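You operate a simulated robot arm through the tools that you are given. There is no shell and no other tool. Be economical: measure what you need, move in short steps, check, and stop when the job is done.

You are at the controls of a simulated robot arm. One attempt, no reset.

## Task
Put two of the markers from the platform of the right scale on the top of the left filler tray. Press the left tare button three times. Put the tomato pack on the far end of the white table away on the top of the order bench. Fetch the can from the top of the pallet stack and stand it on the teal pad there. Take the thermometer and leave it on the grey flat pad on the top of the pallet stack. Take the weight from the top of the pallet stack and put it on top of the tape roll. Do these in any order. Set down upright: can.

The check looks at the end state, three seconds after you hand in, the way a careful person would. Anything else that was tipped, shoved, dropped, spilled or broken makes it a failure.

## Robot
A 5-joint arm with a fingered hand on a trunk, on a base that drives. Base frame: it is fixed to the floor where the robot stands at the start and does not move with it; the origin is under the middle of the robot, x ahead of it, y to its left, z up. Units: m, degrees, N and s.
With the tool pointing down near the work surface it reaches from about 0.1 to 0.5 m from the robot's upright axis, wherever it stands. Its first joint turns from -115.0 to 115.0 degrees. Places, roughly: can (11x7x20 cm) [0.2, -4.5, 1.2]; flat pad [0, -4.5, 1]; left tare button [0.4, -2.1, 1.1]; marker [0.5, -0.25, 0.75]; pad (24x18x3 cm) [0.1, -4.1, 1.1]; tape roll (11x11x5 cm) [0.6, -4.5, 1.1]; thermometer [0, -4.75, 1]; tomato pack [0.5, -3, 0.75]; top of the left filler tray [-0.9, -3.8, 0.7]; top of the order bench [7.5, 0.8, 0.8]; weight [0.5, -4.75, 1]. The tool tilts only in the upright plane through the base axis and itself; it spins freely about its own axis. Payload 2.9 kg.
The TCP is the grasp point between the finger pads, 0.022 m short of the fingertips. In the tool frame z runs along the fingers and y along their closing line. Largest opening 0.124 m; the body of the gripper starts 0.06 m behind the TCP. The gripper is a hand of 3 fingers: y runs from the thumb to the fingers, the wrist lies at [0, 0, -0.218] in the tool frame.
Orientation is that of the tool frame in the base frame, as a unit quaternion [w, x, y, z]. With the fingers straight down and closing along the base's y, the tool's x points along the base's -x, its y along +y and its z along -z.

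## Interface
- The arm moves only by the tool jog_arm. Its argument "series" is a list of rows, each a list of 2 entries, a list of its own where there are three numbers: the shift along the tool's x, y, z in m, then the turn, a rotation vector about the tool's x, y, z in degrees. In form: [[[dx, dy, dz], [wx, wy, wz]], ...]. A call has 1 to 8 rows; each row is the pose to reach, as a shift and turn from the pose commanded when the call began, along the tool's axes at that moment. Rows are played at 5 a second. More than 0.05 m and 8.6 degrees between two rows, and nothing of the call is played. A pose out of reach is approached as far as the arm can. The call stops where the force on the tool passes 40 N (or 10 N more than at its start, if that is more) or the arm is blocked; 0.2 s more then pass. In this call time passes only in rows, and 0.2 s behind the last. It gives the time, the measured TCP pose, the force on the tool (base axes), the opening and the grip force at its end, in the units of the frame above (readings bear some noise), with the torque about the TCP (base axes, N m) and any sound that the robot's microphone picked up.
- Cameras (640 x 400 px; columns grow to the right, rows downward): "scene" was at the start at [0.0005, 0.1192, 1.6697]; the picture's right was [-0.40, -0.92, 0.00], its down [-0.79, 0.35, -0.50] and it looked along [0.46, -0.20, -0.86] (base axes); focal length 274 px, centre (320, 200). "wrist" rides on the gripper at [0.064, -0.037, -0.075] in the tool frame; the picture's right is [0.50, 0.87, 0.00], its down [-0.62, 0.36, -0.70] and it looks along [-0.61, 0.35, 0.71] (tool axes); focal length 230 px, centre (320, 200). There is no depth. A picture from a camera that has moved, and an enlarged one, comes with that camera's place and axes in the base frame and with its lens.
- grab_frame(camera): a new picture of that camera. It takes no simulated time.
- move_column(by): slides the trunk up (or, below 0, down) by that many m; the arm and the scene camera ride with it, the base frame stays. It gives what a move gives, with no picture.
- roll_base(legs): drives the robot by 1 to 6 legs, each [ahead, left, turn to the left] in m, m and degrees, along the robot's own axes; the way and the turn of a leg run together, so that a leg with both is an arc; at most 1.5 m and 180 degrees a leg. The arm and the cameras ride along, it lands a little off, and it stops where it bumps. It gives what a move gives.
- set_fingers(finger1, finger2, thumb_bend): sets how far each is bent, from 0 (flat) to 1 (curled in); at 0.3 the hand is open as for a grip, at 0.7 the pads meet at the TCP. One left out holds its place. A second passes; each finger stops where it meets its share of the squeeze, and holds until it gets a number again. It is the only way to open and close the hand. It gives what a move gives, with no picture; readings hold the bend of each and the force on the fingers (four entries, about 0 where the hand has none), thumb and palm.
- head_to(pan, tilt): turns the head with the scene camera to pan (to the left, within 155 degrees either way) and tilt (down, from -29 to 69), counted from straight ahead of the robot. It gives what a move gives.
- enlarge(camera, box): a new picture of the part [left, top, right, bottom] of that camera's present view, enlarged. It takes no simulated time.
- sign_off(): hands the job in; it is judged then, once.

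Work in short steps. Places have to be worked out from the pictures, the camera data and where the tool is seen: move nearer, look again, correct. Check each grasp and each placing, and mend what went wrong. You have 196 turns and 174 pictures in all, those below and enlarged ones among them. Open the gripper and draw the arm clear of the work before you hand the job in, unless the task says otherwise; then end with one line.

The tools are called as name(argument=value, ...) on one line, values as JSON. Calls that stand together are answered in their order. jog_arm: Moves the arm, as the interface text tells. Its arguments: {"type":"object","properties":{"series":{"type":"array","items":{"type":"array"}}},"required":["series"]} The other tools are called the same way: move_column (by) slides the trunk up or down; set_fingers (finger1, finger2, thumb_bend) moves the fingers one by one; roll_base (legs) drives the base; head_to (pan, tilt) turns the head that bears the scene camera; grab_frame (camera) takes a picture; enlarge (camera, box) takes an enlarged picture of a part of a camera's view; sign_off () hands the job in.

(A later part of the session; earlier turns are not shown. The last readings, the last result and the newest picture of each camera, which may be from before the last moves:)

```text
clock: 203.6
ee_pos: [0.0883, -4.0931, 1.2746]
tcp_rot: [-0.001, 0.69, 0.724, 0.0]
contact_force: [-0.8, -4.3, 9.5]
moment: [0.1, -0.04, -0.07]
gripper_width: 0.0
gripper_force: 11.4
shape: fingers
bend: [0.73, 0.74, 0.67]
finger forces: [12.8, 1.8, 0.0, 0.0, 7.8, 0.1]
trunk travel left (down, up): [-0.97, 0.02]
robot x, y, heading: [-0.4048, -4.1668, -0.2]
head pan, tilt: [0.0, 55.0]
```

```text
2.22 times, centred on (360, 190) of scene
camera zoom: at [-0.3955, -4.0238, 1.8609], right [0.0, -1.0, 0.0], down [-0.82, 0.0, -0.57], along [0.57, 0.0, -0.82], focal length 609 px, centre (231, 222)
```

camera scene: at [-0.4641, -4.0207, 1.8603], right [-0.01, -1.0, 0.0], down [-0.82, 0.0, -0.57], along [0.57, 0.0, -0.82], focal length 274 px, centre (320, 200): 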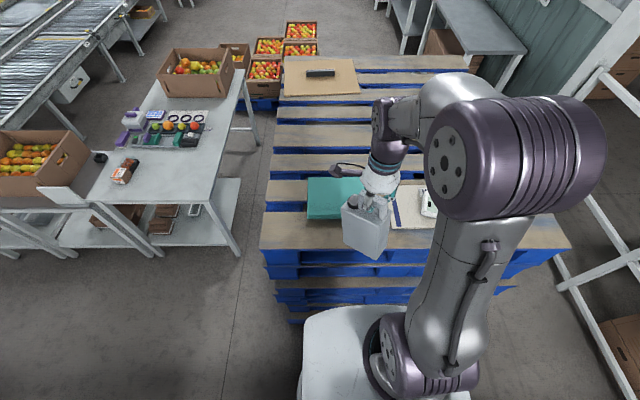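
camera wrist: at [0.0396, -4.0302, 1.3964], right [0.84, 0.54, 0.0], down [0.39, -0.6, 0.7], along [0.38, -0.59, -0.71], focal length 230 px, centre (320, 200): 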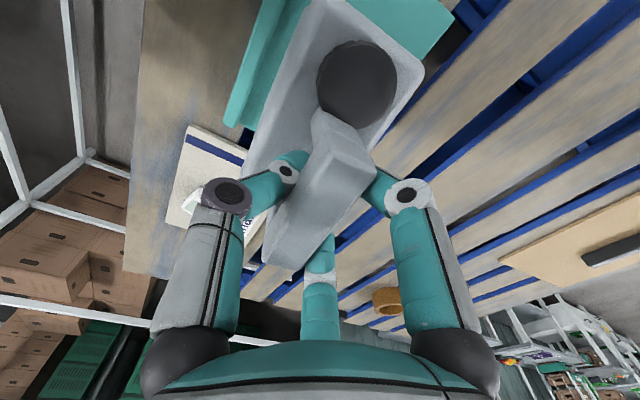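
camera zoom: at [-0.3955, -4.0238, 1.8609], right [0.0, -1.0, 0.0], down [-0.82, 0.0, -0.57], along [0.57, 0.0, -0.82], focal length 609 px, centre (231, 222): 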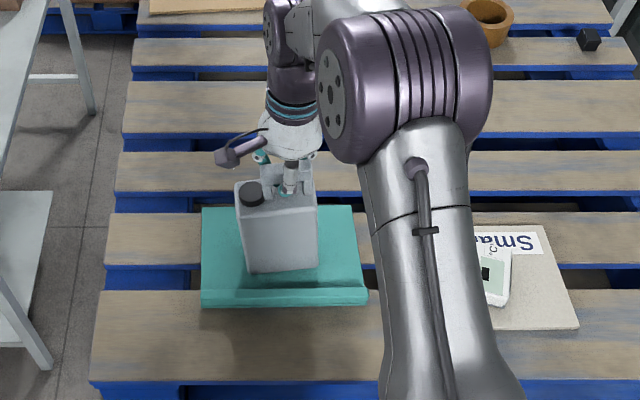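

The can has landed (force reversed to +9.5 N). I ease up 4 mm and open.

jog_arm(series=[[[0, 0, -0.004], [0, 0, 0]]])

set_fingers(finger1=0.3, finger2=0.3, thumb_bend=0.3)

grab_frame(camera="wrist")

enlarge(camera="scene", box=[260, 100, 460, 280])

```text
clock: 204.0
ee_pos: [0.09, -4.0904, 1.2751]
tcp_rot: [-0.003, 0.69, 0.724, -0.002]
contact_force: [-0.3, -0.6, -3.6]
moment: [0.01, -0.08, -0.01]
gripper_width: 0.0
gripper_force: 11.5
shape: fingers
bend: [0.73, 0.74, 0.67]
finger forces: [9.0, 4.2, 0.0, 0.0, 10.1, 0.0]
trunk travel left (down, up): [-0.97, 0.02]
robot x, y, heading: [-0.4056, -4.1696, -0.1]
head pan, tilt: [0.0, 55.0]
```

```text
clock: 205.0
ee_pos: [0.0888, -4.0888, 1.2768]
tcp_rot: [-0.001, 0.691, 0.723, -0.001]
contact_force: [-0.3, -1.3, 0.1]
moment: [0.0, -0.01, 0.01]
gripper_width: 0.1036
gripper_force: 0.0
shape: fingers
bend: [0.3, 0.3, 0.3]
finger forces: [0.1, 0.0, 0.0, 0.0, 0.1, 0.0]
trunk travel left (down, up): [-0.97, 0.02]
robot x, y, heading: [-0.4068, -4.168, -0.0]
head pan, tilt: [0.0, 55.0]
```

```text
82 pictures are left
camera wrist: at [0.0491, -4.0289, 1.3529], right [0.84, 0.54, 0.0], down [0.39, -0.6, 0.7], along [0.38, -0.59, -0.71], focal length 230 px, centre (320, 200)
```

wrist: 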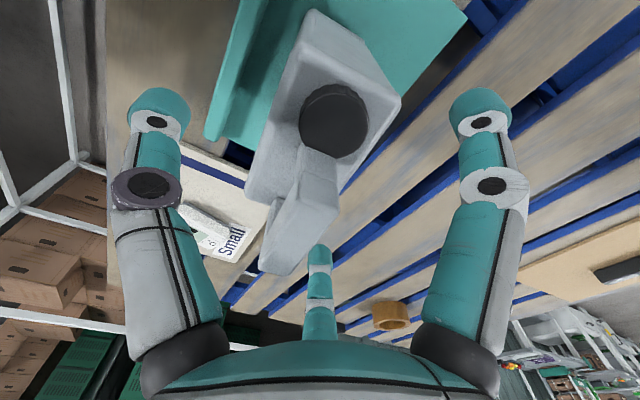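

```text
2.22 times, centred on (360, 190) of scene
camera zoom: at [-0.3933, -4.0205, 1.8603], right [0.0, -1.0, 0.0], down [-0.82, 0.0, -0.57], along [0.57, 0.0, -0.82], focal length 609 px, centre (231, 222)
```

zoom: 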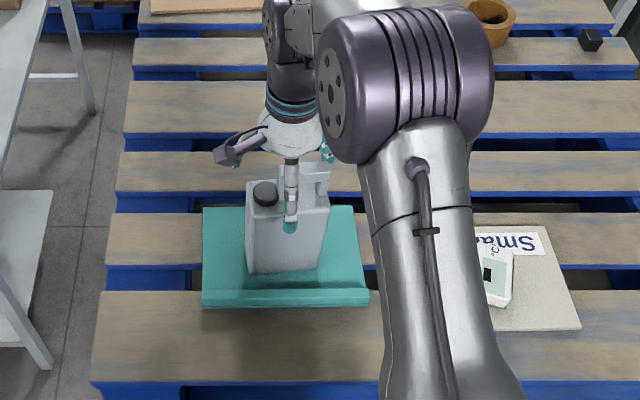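

Released and standing. I rise straight up and check.

jog_arm(series=[[[0, 0, -0.03], [0, 0, 0]], [[0, 0, -0.06], [0, 0, 0]], [[0, -0.03, -0.08], [0, 0, 0]], [[0, -0.07, -0.09], [0, 0, 0]], [[0, -0.11, -0.09], [0, 0, 0]], [[0, -0.15, -0.09], [0, 0, 0]]])

enlarge(camera="scene", box=[260, 100, 460, 280])

```text
clock: 206.4
ee_pos: [-0.0615, -4.0974, 1.3683]
tcp_rot: [-0.001, 0.69, 0.724, -0.001]
contact_force: [-0.1, -0.1, 0.1]
moment: [-0.01, -0.04, 0.03]
gripper_width: 0.1035
gripper_force: 0.0
shape: fingers
bend: [0.3, 0.3, 0.3]
finger forces: [0.0, 0.1, 0.1, 0.0, 0.0, 0.0]
trunk travel left (down, up): [-0.97, 0.02]
robot x, y, heading: [-0.4075, -4.1707, -0.1]
head pan, tilt: [0.0, 55.0]
```

```text
2.22 times, centred on (360, 190) of scene
camera zoom: at [-0.3961, -4.021, 1.8604], right [0.0, -1.0, 0.0], down [-0.82, 0.0, -0.57], along [0.57, 0.0, -0.82], focal length 609 px, centre (231, 222)
```

zoom: 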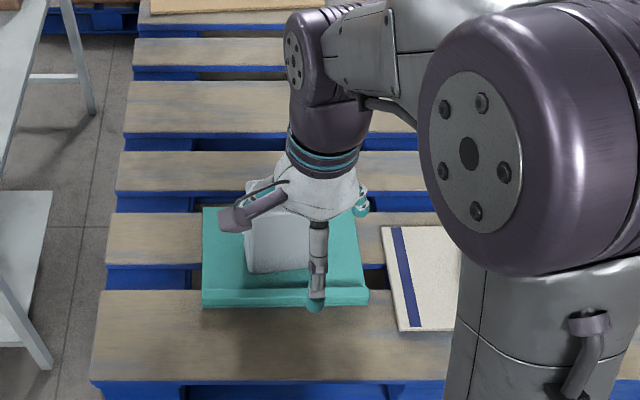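

Can stands on the teal pad. Next the weight: back round to the south side, at x≈0.55.

roll_base(legs=[[-0.075, 0, 0], [0, -1.07, 0], [0, 0, 90], [0, -1.03, 0], [0.13, 0, 0]])

head_to(pan=0, tilt=57)

grab_frame(camera="scene")

grab_frame(camera="wrist")

```text
clock: 222.2
ee_pos: [0.4836, -4.7753, 1.3678]
tcp_rot: [0.0, -0.017, 1.0, -0.001]
contact_force: [0.3, -0.8, -0.8]
moment: [0.03, -0.01, 0.01]
gripper_width: 0.1037
gripper_force: 0.0
shape: fingers
bend: [0.3, 0.3, 0.3]
finger forces: [0.0, 0.0, 0.1, 0.0, 0.1, 0.0]
trunk travel left (down, up): [-0.97, 0.02]
robot x, y, heading: [0.5491, -5.1214, 89.0]
head pan, tilt: [0.0, 55.0]
```

```text
clock: 222.8
ee_pos: [0.4846, -4.774, 1.3679]
tcp_rot: [0.0, -0.016, 1.0, -0.001]
contact_force: [0.1, -0.1, 0.3]
moment: [0.01, 0.01, 0.01]
gripper_width: 0.1035
gripper_force: 0.0
shape: fingers
bend: [0.3, 0.3, 0.3]
finger forces: [0.0, 0.0, 0.0, 0.0, 0.0, 0.0]
trunk travel left (down, up): [-0.97, 0.02]
robot x, y, heading: [0.5497, -5.1214, 89.0]
head pan, tilt: [0.0, 57.0]
```

```text
79 pictures are left
camera scene: at [0.4028, -5.1072, 1.8579], right [1.0, -0.02, 0.0], down [-0.01, -0.84, -0.54], along [0.01, 0.54, -0.84], focal length 274 px, centre (320, 200)
```

scene: 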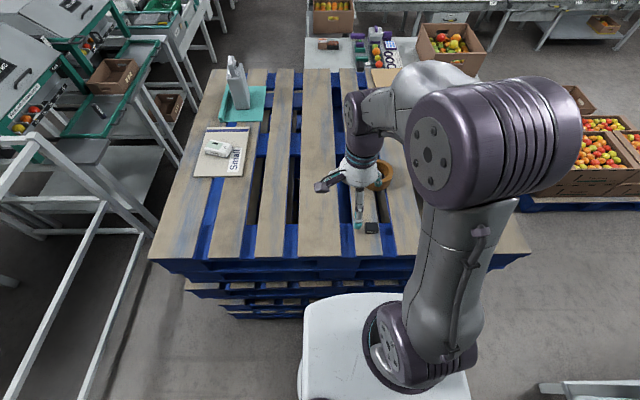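

```text
78 pictures are left
camera wrist: at [0.4207, -4.8142, 1.4433], right [-0.53, 0.85, 0.0], down [0.6, 0.38, 0.7], along [0.6, 0.37, -0.71], focal length 230 px, centre (320, 200)
```

wrist: 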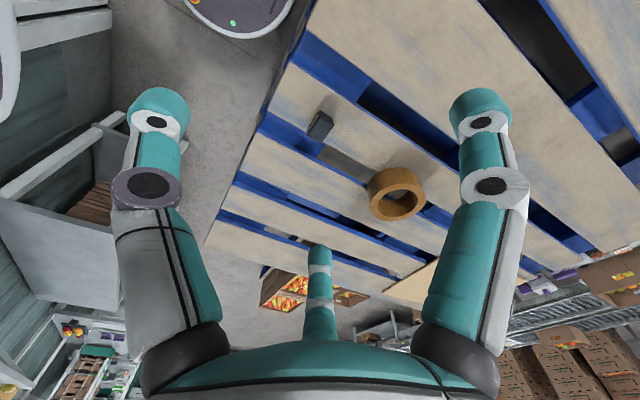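

Weight ≈(0.572, −4.72), tape roll ≈(0.61, −4.52). I enlarge both for sizes.

enlarge(camera="wrist", box=[270, 80, 450, 240])

roll_base(legs=[[0.025, -0.03, 0.5]])

jog_arm(series=[[[-0.02, 0, 0.04], [0, 0, 0]], [[-0.04, 0.0, 0.08], [0, 0, 0]], [[-0.04, 0.0, 0.12], [0, 0, 0]]])

grab_frame(camera="wrist")

```text
2.50 times, centred on (360, 160) of wrist
camera zoom: at [0.4207, -4.8142, 1.4433], right [-0.53, 0.85, 0.0], down [0.6, 0.38, 0.7], along [0.6, 0.37, -0.71], focal length 575 px, centre (220, 300)
```

zoom: 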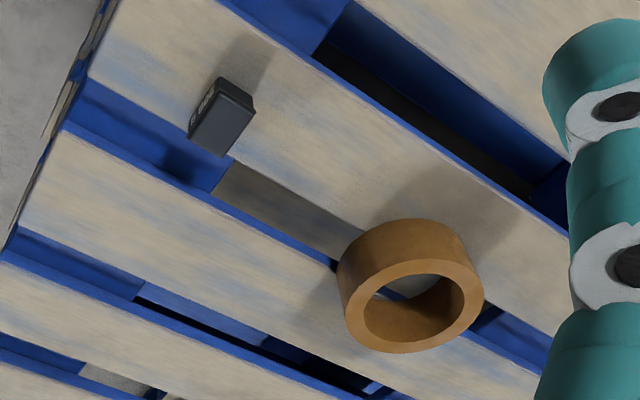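

```text
clock: 223.7
ee_pos: [0.5051, -4.7536, 1.3674]
tcp_rot: [0.003, -0.022, 1.0, 0.0]
contact_force: [0.4, -0.8, -0.4]
moment: [0.02, -0.04, -0.02]
gripper_width: 0.1034
gripper_force: 0.0
shape: fingers
bend: [0.3, 0.3, 0.3]
finger forces: [0.0, 0.0, 0.0, 0.0, 0.1, 0.1]
trunk travel left (down, up): [-0.97, 0.02]
robot x, y, heading: [0.5791, -5.0968, 89.7]
head pan, tilt: [0.0, 57.0]
```

```text
clock: 224.5
ee_pos: [0.5522, -4.7455, 1.247]
tcp_rot: [0.0, -0.022, 1.0, -0.002]
contact_force: [0.1, -0.1, -0.7]
moment: [-0.06, -0.03, -0.01]
gripper_width: 0.1034
gripper_force: 0.1
shape: fingers
bend: [0.3, 0.3, 0.3]
finger forces: [0.0, 0.1, 0.1, 0.0, 0.1, 0.0]
trunk travel left (down, up): [-0.97, 0.02]
robot x, y, heading: [0.5788, -5.0964, 89.7]
head pan, tilt: [0.0, 57.0]
```

```text
76 pictures are left
camera wrist: at [0.4896, -4.7864, 1.3232], right [-0.54, 0.84, 0.0], down [0.6, 0.39, 0.7], along [0.59, 0.37, -0.71], focal length 230 px, centre (320, 200)
```

wrist: 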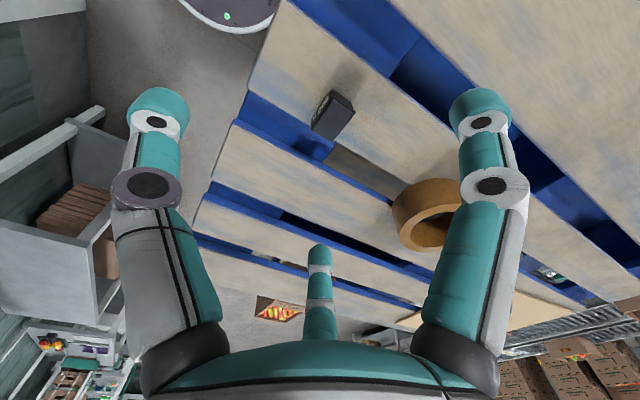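

Weight is ~3 cm, roll rim ~1.8 cm wide; I'll have to set the weight centred on the rim. I move above the weight and look closely.

jog_arm(series=[[[-0.021, 0.0226, 0.02], [0, 0, 0]], [[-0.021, 0.0226, 0.06], [0, 0, 0]], [[-0.021, 0.0226, 0.085], [0, 0, 0]]])

grab_frame(camera="wrist")

enlarge(camera="scene", box=[310, 140, 430, 260])

```text
clock: 225.3
ee_pos: [0.5722, -4.7258, 1.1611]
tcp_rot: [0.001, -0.021, 1.0, -0.002]
contact_force: [1.0, 0.7, 0.9]
moment: [-0.04, 0.0, -0.01]
gripper_width: 0.1037
gripper_force: 0.0
shape: fingers
bend: [0.3, 0.3, 0.3]
finger forces: [0.0, 0.1, 0.1, 0.0, 0.1, 0.1]
trunk travel left (down, up): [-0.97, 0.02]
robot x, y, heading: [0.5774, -5.0946, 89.7]
head pan, tilt: [0.0, 57.0]
```

```text
75 pictures are left
camera wrist: at [0.5086, -4.7666, 1.238], right [-0.54, 0.84, 0.0], down [0.6, 0.38, 0.7], along [0.59, 0.37, -0.71], focal length 230 px, centre (320, 200)
```

wrist: 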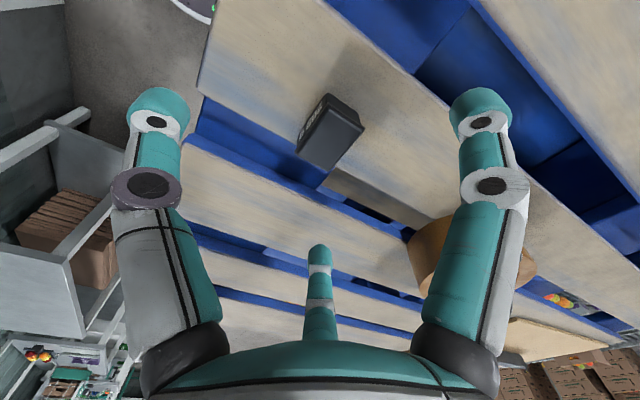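

```text
3.33 times, centred on (370, 200) of scene
camera zoom: at [0.4323, -5.084, 1.8578], right [1.0, -0.01, 0.0], down [-0.01, -0.84, -0.54], along [0.0, 0.54, -0.84], focal length 914 px, centre (153, 200)
```

zoom: 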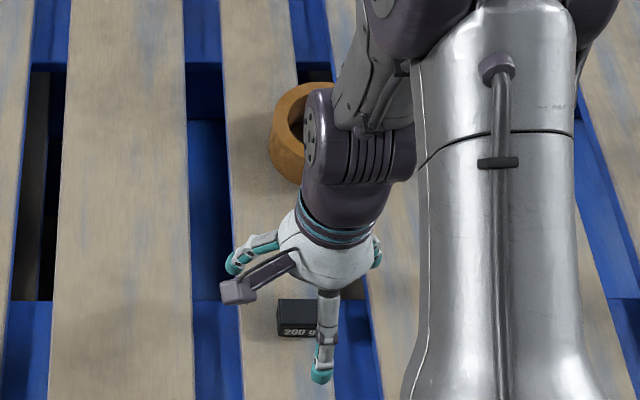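

Weight top is 4.2 (x) × 2.8 cm (y), centre (0.567, −4.725), aligned with my closing direction. I lower and grip.

jog_arm(series=[[[0.005, 0.001, 0.025], [0, 0, 0]], [[0.005, 0.001, 0.05], [0, 0, 0]]])

set_fingers(finger1=0.72, finger2=0.72, thumb_bend=0.72)

grab_frame(camera="wrist")

```text
clock: 225.9
ee_pos: [0.5676, -4.7234, 1.1121]
tcp_rot: [0.001, -0.022, 1.0, -0.002]
contact_force: [-0.4, 0.4, 0.0]
moment: [0.01, -0.03, 0.02]
gripper_width: 0.1036
gripper_force: 0.1
shape: fingers
bend: [0.3, 0.3, 0.3]
finger forces: [0.0, 0.1, 0.0, 0.0, 0.1, 0.1]
trunk travel left (down, up): [-0.97, 0.02]
robot x, y, heading: [0.5753, -5.0921, 89.7]
head pan, tilt: [0.0, 57.0]
```

```text
clock: 226.9
ee_pos: [0.5674, -4.7249, 1.1135]
tcp_rot: [0.0, -0.022, 1.0, -0.002]
contact_force: [-0.6, -0.4, 0.4]
moment: [-0.01, 0.01, 0.04]
gripper_width: 0.0209
gripper_force: 12.4
shape: fingers
bend: [0.57, 0.56, 0.66]
finger forces: [9.1, 8.4, 0.1, 0.0, 7.3, 0.1]
trunk travel left (down, up): [-0.97, 0.02]
robot x, y, heading: [0.5818, -5.0986, 89.7]
head pan, tilt: [0.0, 57.0]
```

```text
73 pictures are left
camera wrist: at [0.504, -4.7654, 1.1889], right [-0.54, 0.84, 0.0], down [0.6, 0.38, 0.7], along [0.59, 0.37, -0.71], focal length 230 px, centre (320, 200)
```

wrist: 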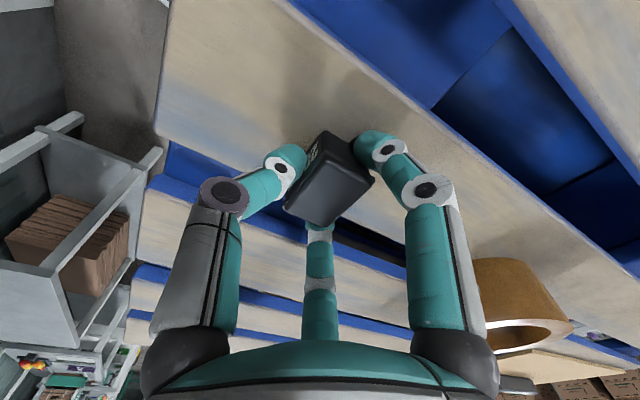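

Gripped. I lift 9 cm and locate the roll precisely.

jog_arm(series=[[[0, 0, -0.04], [0, 0, 0]], [[0, 0, -0.08], [0, 0, 0]], [[0, 0, -0.11], [0, 0, 0]], [[0, 0.04, -0.13], [0, 0, 0]]])

grab_frame(camera="wrist")

enlarge(camera="scene", box=[310, 120, 430, 240])

```text
clock: 227.9
ee_pos: [0.5641, -4.6841, 1.2411]
tcp_rot: [0.0, -0.022, 1.0, -0.003]
contact_force: [0.0, 0.3, -2.2]
moment: [-0.02, -0.02, 0.0]
gripper_width: 0.0204
gripper_force: 12.2
shape: fingers
bend: [0.57, 0.56, 0.66]
finger forces: [8.9, 8.4, 0.0, 0.0, 7.4, 0.0]
trunk travel left (down, up): [-0.97, 0.02]
robot x, y, heading: [0.5796, -5.0981, 89.7]
head pan, tilt: [0.0, 57.0]
```

```text
72 pictures are left
camera wrist: at [0.5018, -4.7241, 1.3171], right [-0.54, 0.84, 0.0], down [0.6, 0.39, 0.7], along [0.59, 0.37, -0.71], focal length 230 px, centre (320, 200)
```

wrist: 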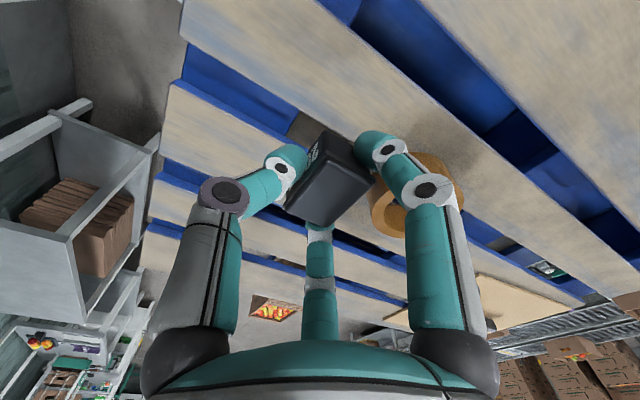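

```text
3.33 times, centred on (370, 180) of scene
camera zoom: at [0.4331, -5.0808, 1.8578], right [1.0, -0.01, 0.0], down [-0.01, -0.84, -0.54], along [0.0, 0.54, -0.84], focal length 914 px, centre (153, 267)
```

zoom: 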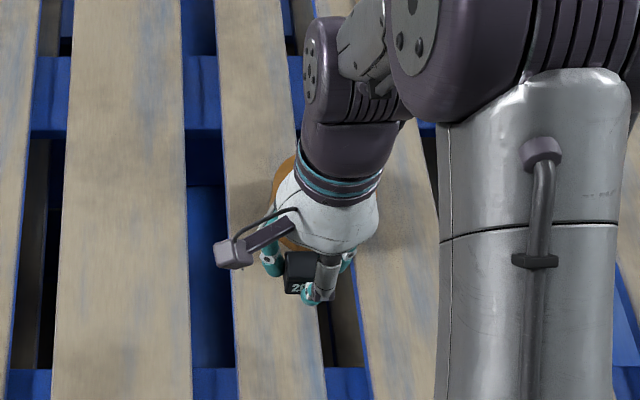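

I move to just short of the rim's south side, at hover height, to check alignment.

jog_arm(series=[[[-0.02, 0.035, 0], [0, 0, 0]], [[-0.04, 0.075, 0], [0, 0, 0]], [[-0.058, 0.113, 0.0], [0, 0, 0]], [[-0.058, 0.113, 0.03], [0, 0, 0]]])

grab_frame(camera="wrist")

enlarge(camera="scene", box=[310, 100, 430, 220])

```text
clock: 228.9
ee_pos: [0.6168, -4.5676, 1.2101]
tcp_rot: [-0.001, -0.021, 1.0, -0.002]
contact_force: [0.6, -0.1, -1.5]
moment: [-0.02, 0.03, -0.01]
gripper_width: 0.0203
gripper_force: 12.1
shape: fingers
bend: [0.57, 0.56, 0.66]
finger forces: [8.8, 8.3, 0.0, 0.0, 7.3, 0.0]
trunk travel left (down, up): [-0.97, 0.02]
robot x, y, heading: [0.5777, -5.0951, 89.9]
head pan, tilt: [0.0, 57.0]
```

```text
70 pictures are left
camera wrist: at [0.5554, -4.6087, 1.2867], right [-0.54, 0.84, 0.0], down [0.6, 0.39, 0.7], along [0.59, 0.37, -0.71], focal length 230 px, centre (320, 200)
```

wrist: 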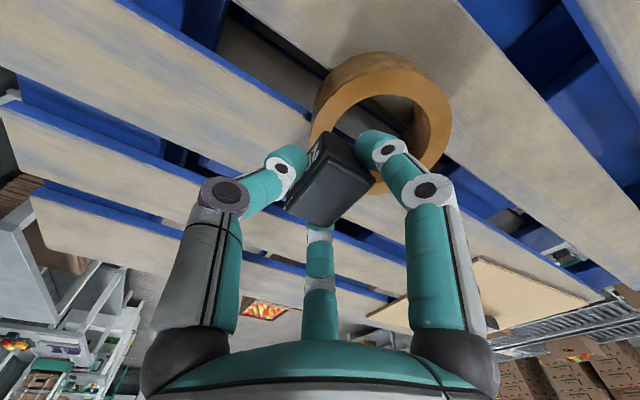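

```text
3.33 times, centred on (370, 160) of scene
camera zoom: at [0.4331, -5.0828, 1.8579], right [1.0, -0.01, 0.0], down [-0.01, -0.84, -0.54], along [0.0, 0.54, -0.84], focal length 914 px, centre (153, 333)
```

zoom: 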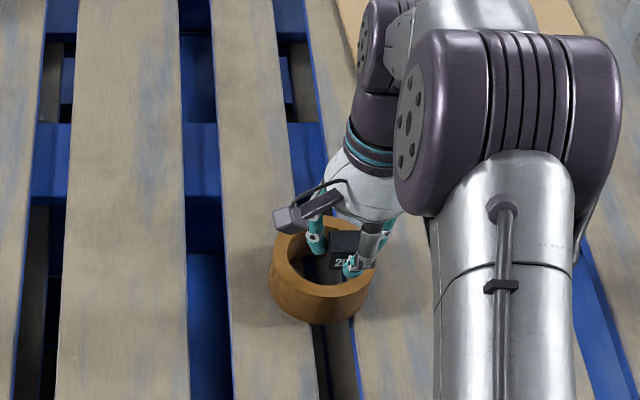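

I enlarge the wrist view to measure the ring.

enlarge(camera="wrist", box=[270, 30, 470, 240])

```text
1.90 times, centred on (370, 135) of wrist
camera zoom: at [0.5554, -4.6087, 1.2867], right [-0.54, 0.84, 0.0], down [0.6, 0.39, 0.7], along [0.59, 0.37, -0.71], focal length 438 px, centre (225, 324)
```

zoom: 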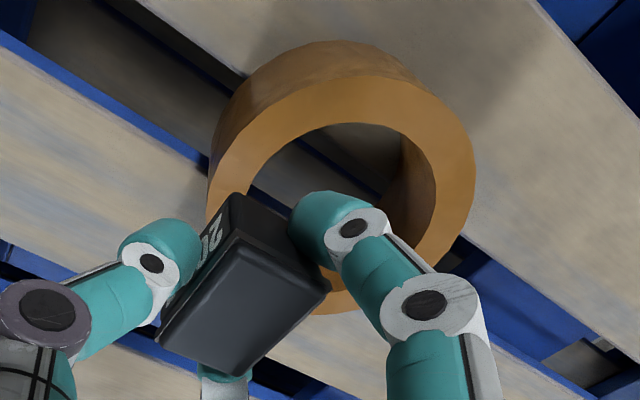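

Ring centre ≈(0.602, −4.523), so the south rim middle is (0.602, −4.567). I shift x −11 mm and lower toward it.

jog_arm(series=[[[0.011, 0.002, 0.015], [0, 0, 0]], [[0.011, 0.002, 0.032], [0, 0, 0]]])

enlarge(camera="wrist", box=[270, 30, 470, 240])

enlarge(camera="scene", box=[330, 120, 410, 200])

```text
clock: 229.5
ee_pos: [0.608, -4.5673, 1.1786]
tcp_rot: [0.0, -0.022, 1.0, -0.002]
contact_force: [-0.3, 0.0, -2.0]
moment: [0.01, 0.05, 0.02]
gripper_width: 0.0203
gripper_force: 11.7
shape: fingers
bend: [0.57, 0.56, 0.66]
finger forces: [8.9, 8.3, 0.1, 0.0, 7.1, 0.0]
trunk travel left (down, up): [-0.97, 0.02]
robot x, y, heading: [0.5804, -5.0967, 89.7]
head pan, tilt: [0.0, 57.0]
```

```text
1.90 times, centred on (370, 135) of wrist
camera zoom: at [0.5444, -4.6071, 1.2551], right [-0.54, 0.84, 0.0], down [0.6, 0.39, 0.7], along [0.59, 0.37, -0.71], focal length 438 px, centre (225, 324)
```

zoom: 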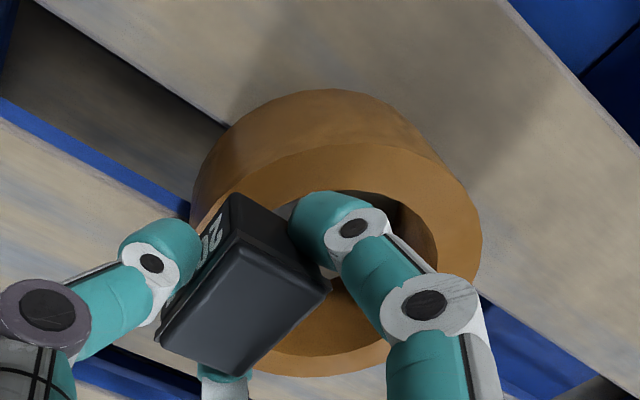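

```text
5.00 times, centred on (370, 160) of scene
camera zoom: at [0.4333, -5.0824, 1.8579], right [1.0, -0.01, 0.0], down [-0.01, -0.84, -0.54], along [0.0, 0.54, -0.84], focal length 1371 px, centre (70, 400)
```

zoom: 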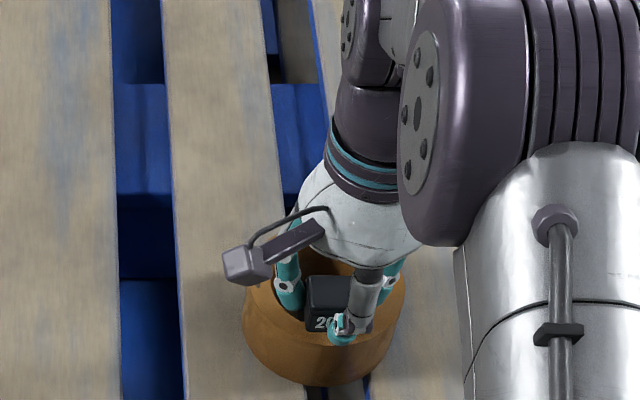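

Alignment with the rim looks right (weight ≈(0.601, −4.57)). I lower in fine steps until contact.

jog_arm(series=[[[0, 0.002, 0.004], [0, 0, 0]], [[0, 0.002, 0.008], [0, 0, 0]], [[0, 0.002, 0.012], [0, 0, 0]]])

jog_arm(series=[[[0, 0, 0.003], [0, 0, 0]], [[0, 0, 0.006], [0, 0, 0]]])

enlarge(camera="wrist", box=[230, 60, 470, 300])

```text
clock: 230.3
ee_pos: [0.6068, -4.5648, 1.1671]
tcp_rot: [0.001, -0.022, 1.0, -0.001]
contact_force: [-0.2, -0.2, -1.4]
moment: [0.0, 0.0, 0.0]
gripper_width: 0.0204
gripper_force: 12.5
shape: fingers
bend: [0.57, 0.56, 0.66]
finger forces: [8.9, 8.3, 0.1, 0.1, 7.1, 0.0]
trunk travel left (down, up): [-0.97, 0.02]
robot x, y, heading: [0.5807, -5.094, 90.0]
head pan, tilt: [0.0, 57.0]
```

```text
clock: 230.9
ee_pos: [0.607, -4.5644, 1.1607]
tcp_rot: [0.0, -0.022, 1.0, -0.002]
contact_force: [1.3, -0.1, -1.6]
moment: [-0.02, -0.02, -0.01]
gripper_width: 0.02
gripper_force: 12.3
shape: fingers
bend: [0.57, 0.56, 0.66]
finger forces: [9.0, 8.2, 0.0, 0.0, 7.2, 0.0]
trunk travel left (down, up): [-0.97, 0.02]
robot x, y, heading: [0.5796, -5.0945, 89.7]
head pan, tilt: [0.0, 57.0]
```

```text
1.67 times, centred on (350, 180) of wrist
camera zoom: at [0.5442, -4.6056, 1.2376], right [-0.54, 0.84, 0.0], down [0.6, 0.38, 0.7], along [0.59, 0.37, -0.71], focal length 384 px, centre (270, 233)
```

zoom: 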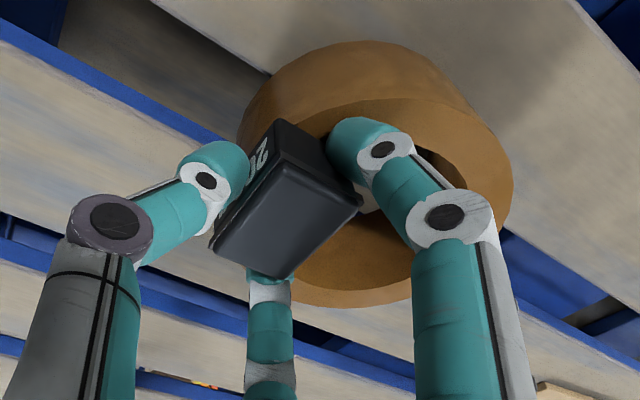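

jog_arm(series=[[[0, 0, 0.003], [0, 0, 0]], [[0, 0, 0.006], [0, 0, 0]]])

jog_arm(series=[[[0, 0, 0.003], [0, 0, 0]], [[0, 0, 0.005], [0, 0, 0]]])

enlarge(camera="scene", box=[330, 120, 410, 200])

```text
clock: 231.5
ee_pos: [0.6052, -4.5649, 1.1599]
tcp_rot: [0.0, -0.022, 1.0, 0.003]
contact_force: [1.8, 5.6, 30.6]
moment: [0.56, -0.28, -0.04]
gripper_width: 0.0198
gripper_force: 26.2
shape: fingers
bend: [0.57, 0.56, 0.67]
finger forces: [19.1, 26.5, 0.0, 0.0, 7.7, 0.1]
trunk travel left (down, up): [-0.97, 0.02]
robot x, y, heading: [0.5795, -5.0966, 89.5]
head pan, tilt: [0.0, 57.0]
```

```text
clock: 231.8
ee_pos: [0.6067, -4.5663, 1.1603]
tcp_rot: [0.0, -0.022, 1.0, 0.005]
contact_force: [0.7, -3.9, 19.6]
moment: [0.08, -0.17, -0.05]
gripper_width: 0.0198
gripper_force: 22.3
shape: fingers
bend: [0.57, 0.56, 0.67]
finger forces: [15.1, 21.2, 0.0, 0.1, 8.3, 0.0]
trunk travel left (down, up): [-0.97, 0.02]
robot x, y, heading: [0.5806, -5.0957, 89.4]
head pan, tilt: [0.0, 57.0]
stopped in row 1: the force on the tool passed its limit at 45 N (the readings are from after the stop); the commanded pose is now the measured one
```

```text
5.00 times, centred on (370, 160) of scene
camera zoom: at [0.4334, -5.0892, 1.8578], right [1.0, -0.01, 0.0], down [-0.01, -0.84, -0.55], along [0.0, 0.55, -0.84], focal length 1371 px, centre (70, 400)
```

zoom: 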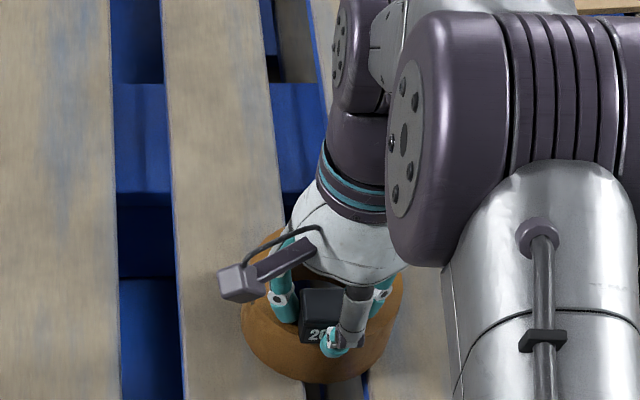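

Contact. I look from the wrist to verify the weight sits on the rim before releasing.

jog_arm(series=[[[0, 0, -0.002], [0, 0, 0]]])

enlarge(camera="wrist", box=[230, 80, 430, 280])

```text
clock: 232.2
ee_pos: [0.6061, -4.5637, 1.16]
tcp_rot: [0.0, -0.022, 1.0, 0.005]
contact_force: [1.9, -1.7, 8.8]
moment: [0.07, -0.12, -0.05]
gripper_width: 0.0198
gripper_force: 17.1
shape: fingers
bend: [0.57, 0.56, 0.67]
finger forces: [11.3, 15.5, 0.1, 0.1, 7.8, 0.1]
trunk travel left (down, up): [-0.97, 0.02]
robot x, y, heading: [0.5801, -5.0964, 89.8]
head pan, tilt: [0.0, 57.0]
```

```text
2.00 times, centred on (330, 180) of wrist
camera zoom: at [0.5435, -4.6054, 1.2353], right [-0.54, 0.84, 0.01], down [0.6, 0.38, 0.7], along [0.59, 0.38, -0.71], focal length 460 px, centre (300, 240)
```

zoom: 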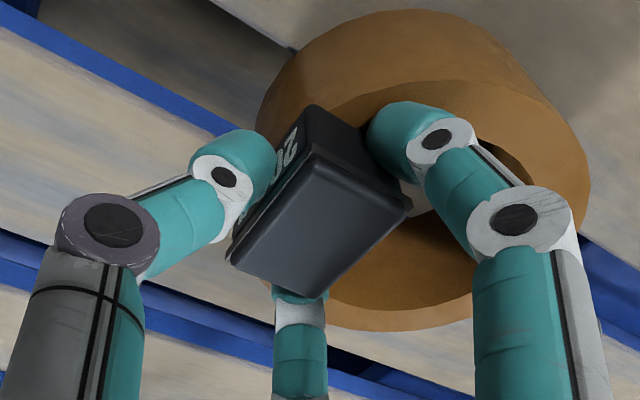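

The weight sits over the south rim within a few mm. I release carefully: small opening first.

set_fingers(finger1=0.52, finger2=0.52, thumb_bend=0.6)

enlarge(camera="wrist", box=[230, 80, 430, 280])

```text
clock: 233.2
ee_pos: [0.6057, -4.5635, 1.1595]
tcp_rot: [0.0, -0.023, 1.0, 0.004]
contact_force: [0.3, -2.8, 7.9]
moment: [0.08, 0.04, 0.05]
gripper_width: 0.0293
gripper_force: 4.7
shape: fingers
bend: [0.54, 0.54, 0.6]
finger forces: [4.8, 3.6, 0.0, 0.0, 0.0, 0.0]
trunk travel left (down, up): [-0.97, 0.02]
robot x, y, heading: [0.5792, -5.0964, 89.6]
head pan, tilt: [0.0, 57.0]
```

```text
2.00 times, centred on (330, 180) of wrist
camera zoom: at [0.5431, -4.6054, 1.2356], right [-0.54, 0.84, 0.01], down [0.6, 0.38, 0.7], along [0.59, 0.38, -0.71], focal length 460 px, centre (300, 240)
```

zoom: 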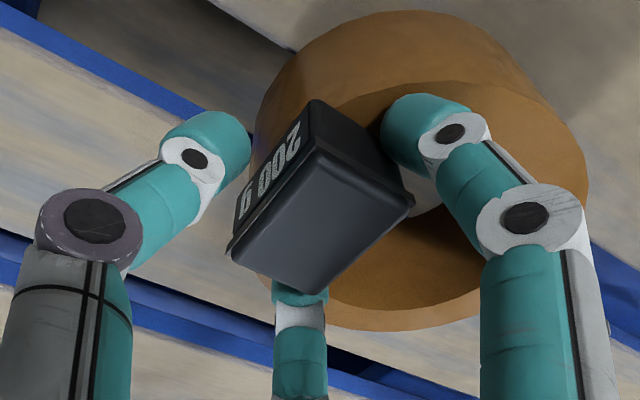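

Thumb is off; fingers still report ~4 N (likely tips resting on the rim). I raise 4 mm to see whether the weight stays.

jog_arm(series=[[[0, 0, -0.004], [0, 0, 0]]])

enlarge(camera="wrist", box=[230, 80, 430, 280])

```text
clock: 233.6
ee_pos: [0.6054, -4.5615, 1.1631]
tcp_rot: [0.0, -0.022, 1.0, 0.001]
contact_force: [0.2, -0.2, 0.4]
moment: [0.01, 0.01, -0.01]
gripper_width: 0.0328
gripper_force: 0.0
shape: fingers
bend: [0.52, 0.52, 0.6]
finger forces: [0.1, 0.0, 0.0, 0.0, 0.0, 0.1]
trunk travel left (down, up): [-0.97, 0.02]
robot x, y, heading: [0.5806, -5.0944, 89.7]
head pan, tilt: [0.0, 57.0]
```

```text
2.00 times, centred on (330, 180) of wrist
camera zoom: at [0.5436, -4.6027, 1.2378], right [-0.54, 0.84, 0.0], down [0.6, 0.38, 0.7], along [0.59, 0.38, -0.71], focal length 460 px, centre (300, 240)
```

zoom: 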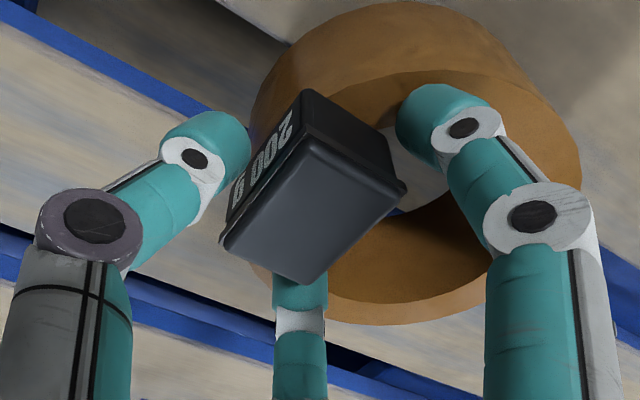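

Free and stable on the rim. I open fully and rise.

set_fingers(finger1=0.3, finger2=0.3, thumb_bend=0.3)

jog_arm(series=[[[0, 0, -0.03], [0, 0, 0]], [[0, 0, -0.07], [0, 0, 0]], [[0, 0, -0.1], [0, 0, 0]]])

grab_frame(camera="wrist")

```text
clock: 234.6
ee_pos: [0.6064, -4.5629, 1.1616]
tcp_rot: [0.0, -0.022, 1.0, 0.003]
contact_force: [0.2, 0.0, -0.2]
moment: [0.02, 0.01, -0.01]
gripper_width: 0.1036
gripper_force: 0.0
shape: fingers
bend: [0.3, 0.3, 0.3]
finger forces: [0.0, 0.1, 0.0, 0.1, 0.0, 0.0]
trunk travel left (down, up): [-0.97, 0.02]
robot x, y, heading: [0.5781, -5.0968, 89.9]
head pan, tilt: [0.0, 57.0]
```

```text
clock: 235.4
ee_pos: [0.6048, -4.5613, 1.2631]
tcp_rot: [0.0, -0.021, 1.0, 0.002]
contact_force: [-0.7, -0.6, 1.2]
moment: [0.01, -0.01, -0.01]
gripper_width: 0.1039
gripper_force: 0.1
shape: fingers
bend: [0.3, 0.3, 0.3]
finger forces: [0.0, 0.0, 0.1, 0.0, 0.0, 0.0]
trunk travel left (down, up): [-0.97, 0.02]
robot x, y, heading: [0.5768, -5.0958, 89.9]
head pan, tilt: [0.0, 57.0]
```

```text
60 pictures are left
camera wrist: at [0.5416, -4.603, 1.3376], right [-0.54, 0.84, 0.0], down [0.6, 0.38, 0.7], along [0.59, 0.38, -0.71], focal length 230 px, centre (320, 200)
```

wrist: 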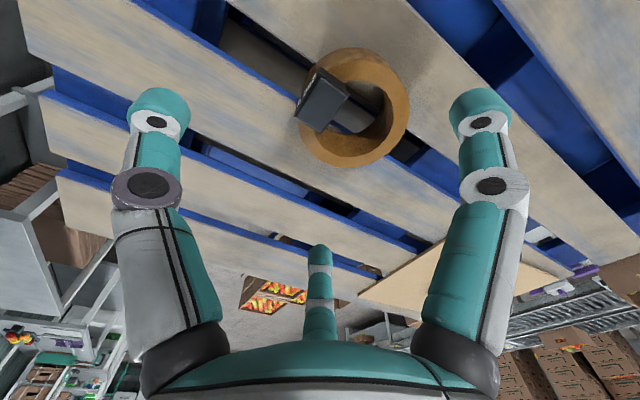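

The weight rests on the roll's rim. Now I check the way east of the stack (for the tare buttons on the left scale's east face).

jog_arm(series=[[[0, -0.04, -0.02], [0, 0, 0]], [[0.005, -0.08, -0.04], [0, 0, 0]], [[0.01, -0.12, -0.06], [0, 0, 0]], [[0.01, -0.16, -0.08], [0, 0, 0]], [[0.01, -0.2, -0.1], [0, 0, 0]]])

head_to(pan=-25, tilt=30)

grab_frame(camera="scene")

```text
clock: 236.6
ee_pos: [0.6017, -4.7662, 1.36]
tcp_rot: [0.0, -0.022, 1.0, 0.003]
contact_force: [0.4, -0.7, 1.0]
moment: [0.02, 0.02, 0.01]
gripper_width: 0.1038
gripper_force: 0.1
shape: fingers
bend: [0.3, 0.3, 0.3]
finger forces: [0.0, 0.0, 0.1, 0.0, 0.0, 0.1]
trunk travel left (down, up): [-0.97, 0.02]
robot x, y, heading: [0.5806, -5.0997, 89.8]
head pan, tilt: [0.0, 57.0]
```

```text
clock: 237.6
ee_pos: [0.6021, -4.7623, 1.3589]
tcp_rot: [0.0, -0.021, 1.0, 0.003]
contact_force: [1.6, 0.2, 0.5]
moment: [0.01, -0.01, -0.01]
gripper_width: 0.1035
gripper_force: 0.1
shape: fingers
bend: [0.3, 0.3, 0.3]
finger forces: [0.1, 0.0, 0.0, 0.0, 0.0, 0.1]
trunk travel left (down, up): [-0.97, 0.02]
robot x, y, heading: [0.5788, -5.0918, 89.5]
head pan, tilt: [-25.0, 30.0]
```

```text
59 pictures are left
camera scene: at [0.4714, -5.0711, 1.8963], right [0.9, -0.43, 0.0], down [-0.21, -0.45, -0.87], along [0.37, 0.78, -0.5], focal length 274 px, centre (320, 200)
```

scene: 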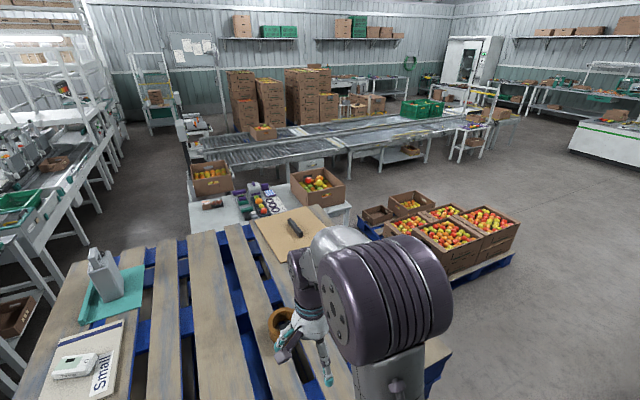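

Overview is good. The tomato pack is the small one at the west end of the white table ≈(0.49, −3.0). I drive back via the lane to the west side of the table.

roll_base(legs=[[-0.15, 0, 0], [0, 1.01, 0], [0, 0, -89.6], [0, 1.5, 0], [0, 0.72, 0], [0.33, 0, 0]])

head_to(pan=0, tilt=50)

grab_frame(camera="scene")

```text
clock: 260.2
ee_pos: [0.1884, -2.9915, 1.3604]
tcp_rot: [0.003, 0.676, 0.737, 0.003]
contact_force: [-0.1, -0.2, -0.7]
moment: [0.04, 0.01, 0.0]
gripper_width: 0.1038
gripper_force: 0.0
shape: fingers
bend: [0.3, 0.3, 0.3]
finger forces: [0.0, 0.0, 0.1, 0.1, 0.1, 0.1]
trunk travel left (down, up): [-0.97, 0.02]
robot x, y, heading: [-0.1408, -2.9842, 2.2]
head pan, tilt: [-25.0, 30.0]
```

```text
clock: 261.1
ee_pos: [0.1911, -2.9897, 1.3591]
tcp_rot: [0.001, 0.677, 0.736, 0.001]
contact_force: [0.3, -0.6, -0.6]
moment: [-0.03, 0.02, 0.0]
gripper_width: 0.1039
gripper_force: 0.1
shape: fingers
bend: [0.3, 0.3, 0.3]
finger forces: [0.0, 0.1, 0.0, 0.1, 0.1, 0.1]
trunk travel left (down, up): [-0.97, 0.02]
robot x, y, heading: [-0.1421, -2.9848, 2.0]
head pan, tilt: [0.0, 50.0]
```

```text
58 pictures are left
camera scene: at [-0.1315, -2.8361, 1.8669], right [0.03, -1.0, 0.0], down [-0.77, -0.03, -0.64], along [0.64, 0.02, -0.77], focal length 274 px, centre (320, 200)
```

scene: 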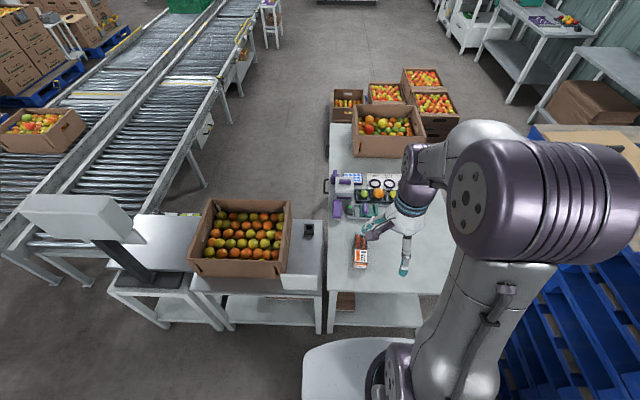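

I enlarge the pack, and the left scale for its layout.

enlarge(camera="scene", box=[310, 190, 430, 300])

```text
3.64 times, centred on (370, 245) of scene
camera zoom: at [-0.1315, -2.8361, 1.8669], right [0.03, -1.0, 0.0], down [-0.77, -0.03, -0.64], along [0.64, 0.02, -0.77], focal length 997 px, centre (138, 36)
```

zoom: 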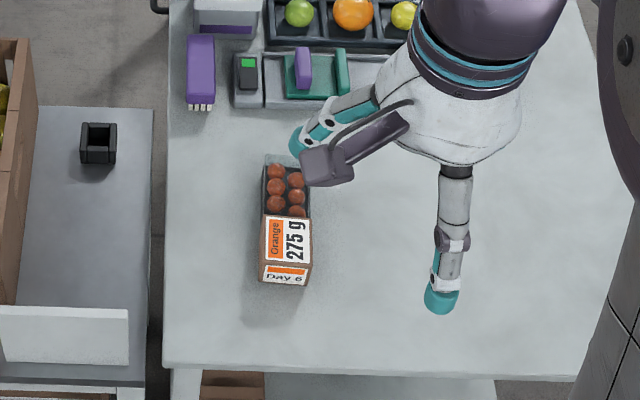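

The pack ("275 g") is ≈14×6 cm at (0.49, −3.00), long axis along x. I spin the hand to close along y, and edge the base closer.

jog_arm(series=[[[0, 0, 0], [0, 0, -8.5]], [[0, 0, 0], [0, 0, -17]], [[0, 0, 0], [0, 0, -25.5]], [[0, 0, 0], [0, 0, -34]], [[0, 0, 0], [0, 0, -42.5]], [[0, 0, 0], [0, 0, -51]], [[0, 0, 0], [0, 0, -59.5]], [[0, 0, 0], [0, 0, -68]]])

jog_arm(series=[[[0, 0, 0], [0, 0, -8.5]], [[0, 0, 0], [0, 0, -17]]])

roll_base(legs=[[0.12, 0, -1.5]])

move_column(by=-0.42)

grab_frame(camera="wrist")

```text
clock: 262.9
ee_pos: [0.1911, -2.9929, 1.3598]
tcp_rot: [0.003, 0.149, 0.989, 0.001]
contact_force: [-0.1, 0.1, 0.4]
moment: [0.0, -0.01, 0.02]
gripper_width: 0.1036
gripper_force: 0.1
shape: fingers
bend: [0.3, 0.3, 0.3]
finger forces: [0.0, 0.1, 0.0, 0.0, 0.0, 0.0]
trunk travel left (down, up): [-0.97, 0.02]
robot x, y, heading: [-0.1436, -2.9827, 2.3]
head pan, tilt: [0.0, 50.0]
```

```text
clock: 263.4
ee_pos: [0.1909, -2.9914, 1.3603]
tcp_rot: [0.003, -0.001, 1.0, -0.001]
contact_force: [0.8, 0.4, -0.5]
moment: [0.01, 0.0, 0.03]
gripper_width: 0.1036
gripper_force: 0.0
shape: fingers
bend: [0.3, 0.3, 0.3]
finger forces: [0.1, 0.0, 0.0, 0.0, 0.1, 0.0]
trunk travel left (down, up): [-0.97, 0.02]
robot x, y, heading: [-0.14, -2.9794, 2.3]
head pan, tilt: [0.0, 50.0]
```

```text
clock: 264.7
ee_pos: [0.3081, -2.9975, 1.3607]
tcp_rot: [0.003, 0.014, 1.0, 0.0]
contact_force: [0.4, 0.2, -0.7]
moment: [0.01, -0.01, -0.02]
gripper_width: 0.1036
gripper_force: 0.0
shape: fingers
bend: [0.3, 0.3, 0.3]
finger forces: [0.0, 0.0, 0.1, 0.1, 0.0, 0.0]
trunk travel left (down, up): [-0.97, 0.02]
robot x, y, heading: [-0.0237, -2.98, 0.5]
head pan, tilt: [0.0, 50.0]
```

```text
refused: -0.42 is not a number from -0.4 to 0.4
```

```text
56 pictures are left
camera wrist: at [0.2418, -3.0339, 1.4363], right [-0.48, 0.88, 0.0], down [0.62, 0.34, 0.71], along [0.62, 0.33, -0.71], focal length 230 px, centre (320, 200)
```

wrist: 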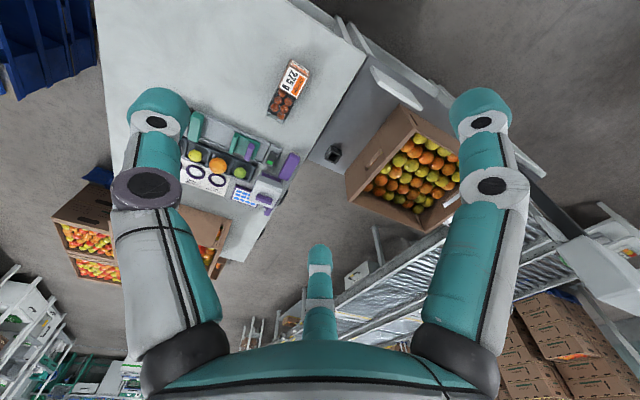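

Pack confirmed at (0.49, −3.0). I lower the trunk and move the hand over it.

move_column(by=-0.4)

jog_arm(series=[[[-0.045, 0, 0], [0, 0, 0]], [[-0.09, 0, 0], [0, 0, 0]], [[-0.135, 0, 0], [0, 0, 0]], [[-0.178, 0, 0.0], [0, 0, 0]], [[-0.178, 0, 0.05], [0, 0, 0]]])

grab_frame(camera="wrist")

```text
clock: 268.5
ee_pos: [0.3099, -2.9972, 0.9599]
tcp_rot: [0.004, 0.014, 1.0, 0.0]
contact_force: [0.1, -0.1, 0.1]
moment: [0.03, 0.04, 0.02]
gripper_width: 0.1035
gripper_force: 0.1
shape: fingers
bend: [0.3, 0.3, 0.3]
finger forces: [0.0, 0.1, 0.0, 0.0, 0.0, 0.0]
trunk travel left (down, up): [-0.57, 0.42]
robot x, y, heading: [-0.0259, -2.9821, 0.6]
head pan, tilt: [0.0, 50.0]
```

```text
clock: 269.7
ee_pos: [0.487, -3.002, 0.9108]
tcp_rot: [0.003, 0.014, 1.0, 0.0]
contact_force: [1.2, -0.4, -0.1]
moment: [-0.01, 0.03, -0.01]
gripper_width: 0.1035
gripper_force: 0.0
shape: fingers
bend: [0.3, 0.3, 0.3]
finger forces: [0.0, 0.0, 0.0, 0.0, 0.1, 0.0]
trunk travel left (down, up): [-0.57, 0.42]
robot x, y, heading: [-0.0276, -2.9825, 0.5]
head pan, tilt: [0.0, 50.0]
```

```text
55 pictures are left
camera wrist: at [0.4213, -3.0384, 0.9882], right [-0.48, 0.88, 0.0], down [0.62, 0.34, 0.7], along [0.62, 0.33, -0.71], focal length 230 px, centre (320, 200)
```

wrist: 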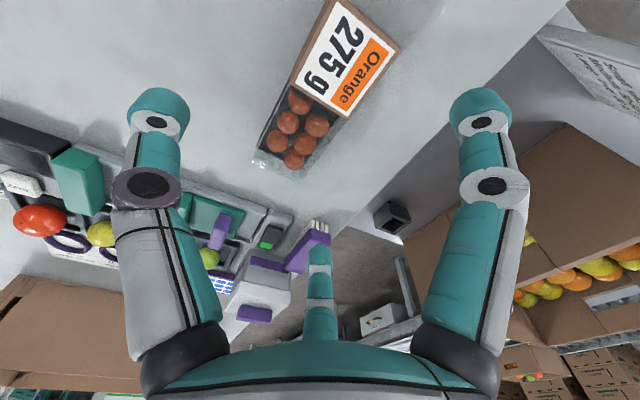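

Aligned (pack centre (0.50, −3.005), yaw 0). I lower to z≈0.758 and close moderately.

move_column(by=-0.14)

grab_frame(camera="wrist")

```text
clock: 271.4
ee_pos: [0.4874, -3.002, 0.7738]
tcp_rot: [0.003, 0.015, 1.0, 0.0]
contact_force: [-1.0, 0.1, 0.6]
moment: [-0.01, 0.04, 0.06]
gripper_width: 0.1055
gripper_force: 0.9
shape: fingers
bend: [0.28, 0.3, 0.3]
finger forces: [1.5, 0.1, 0.0, 0.0, 0.0, 0.0]
trunk travel left (down, up): [-0.43, 0.56]
robot x, y, heading: [-0.0269, -2.978, 0.2]
head pan, tilt: [0.0, 50.0]
```

```text
54 pictures are left
camera wrist: at [0.4209, -3.0383, 0.8487], right [-0.48, 0.88, 0.0], down [0.62, 0.34, 0.71], along [0.62, 0.33, -0.71], focal length 230 px, centre (320, 200)
```

wrist: 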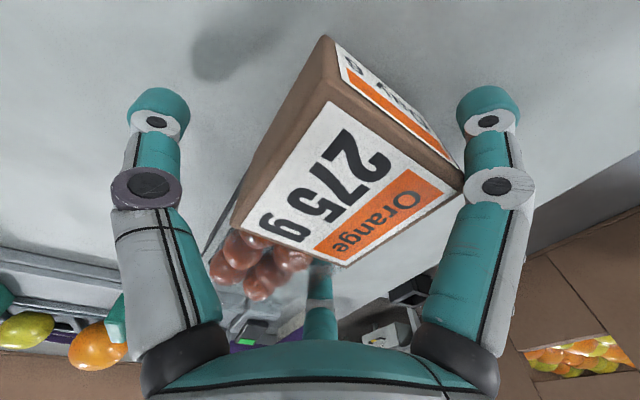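

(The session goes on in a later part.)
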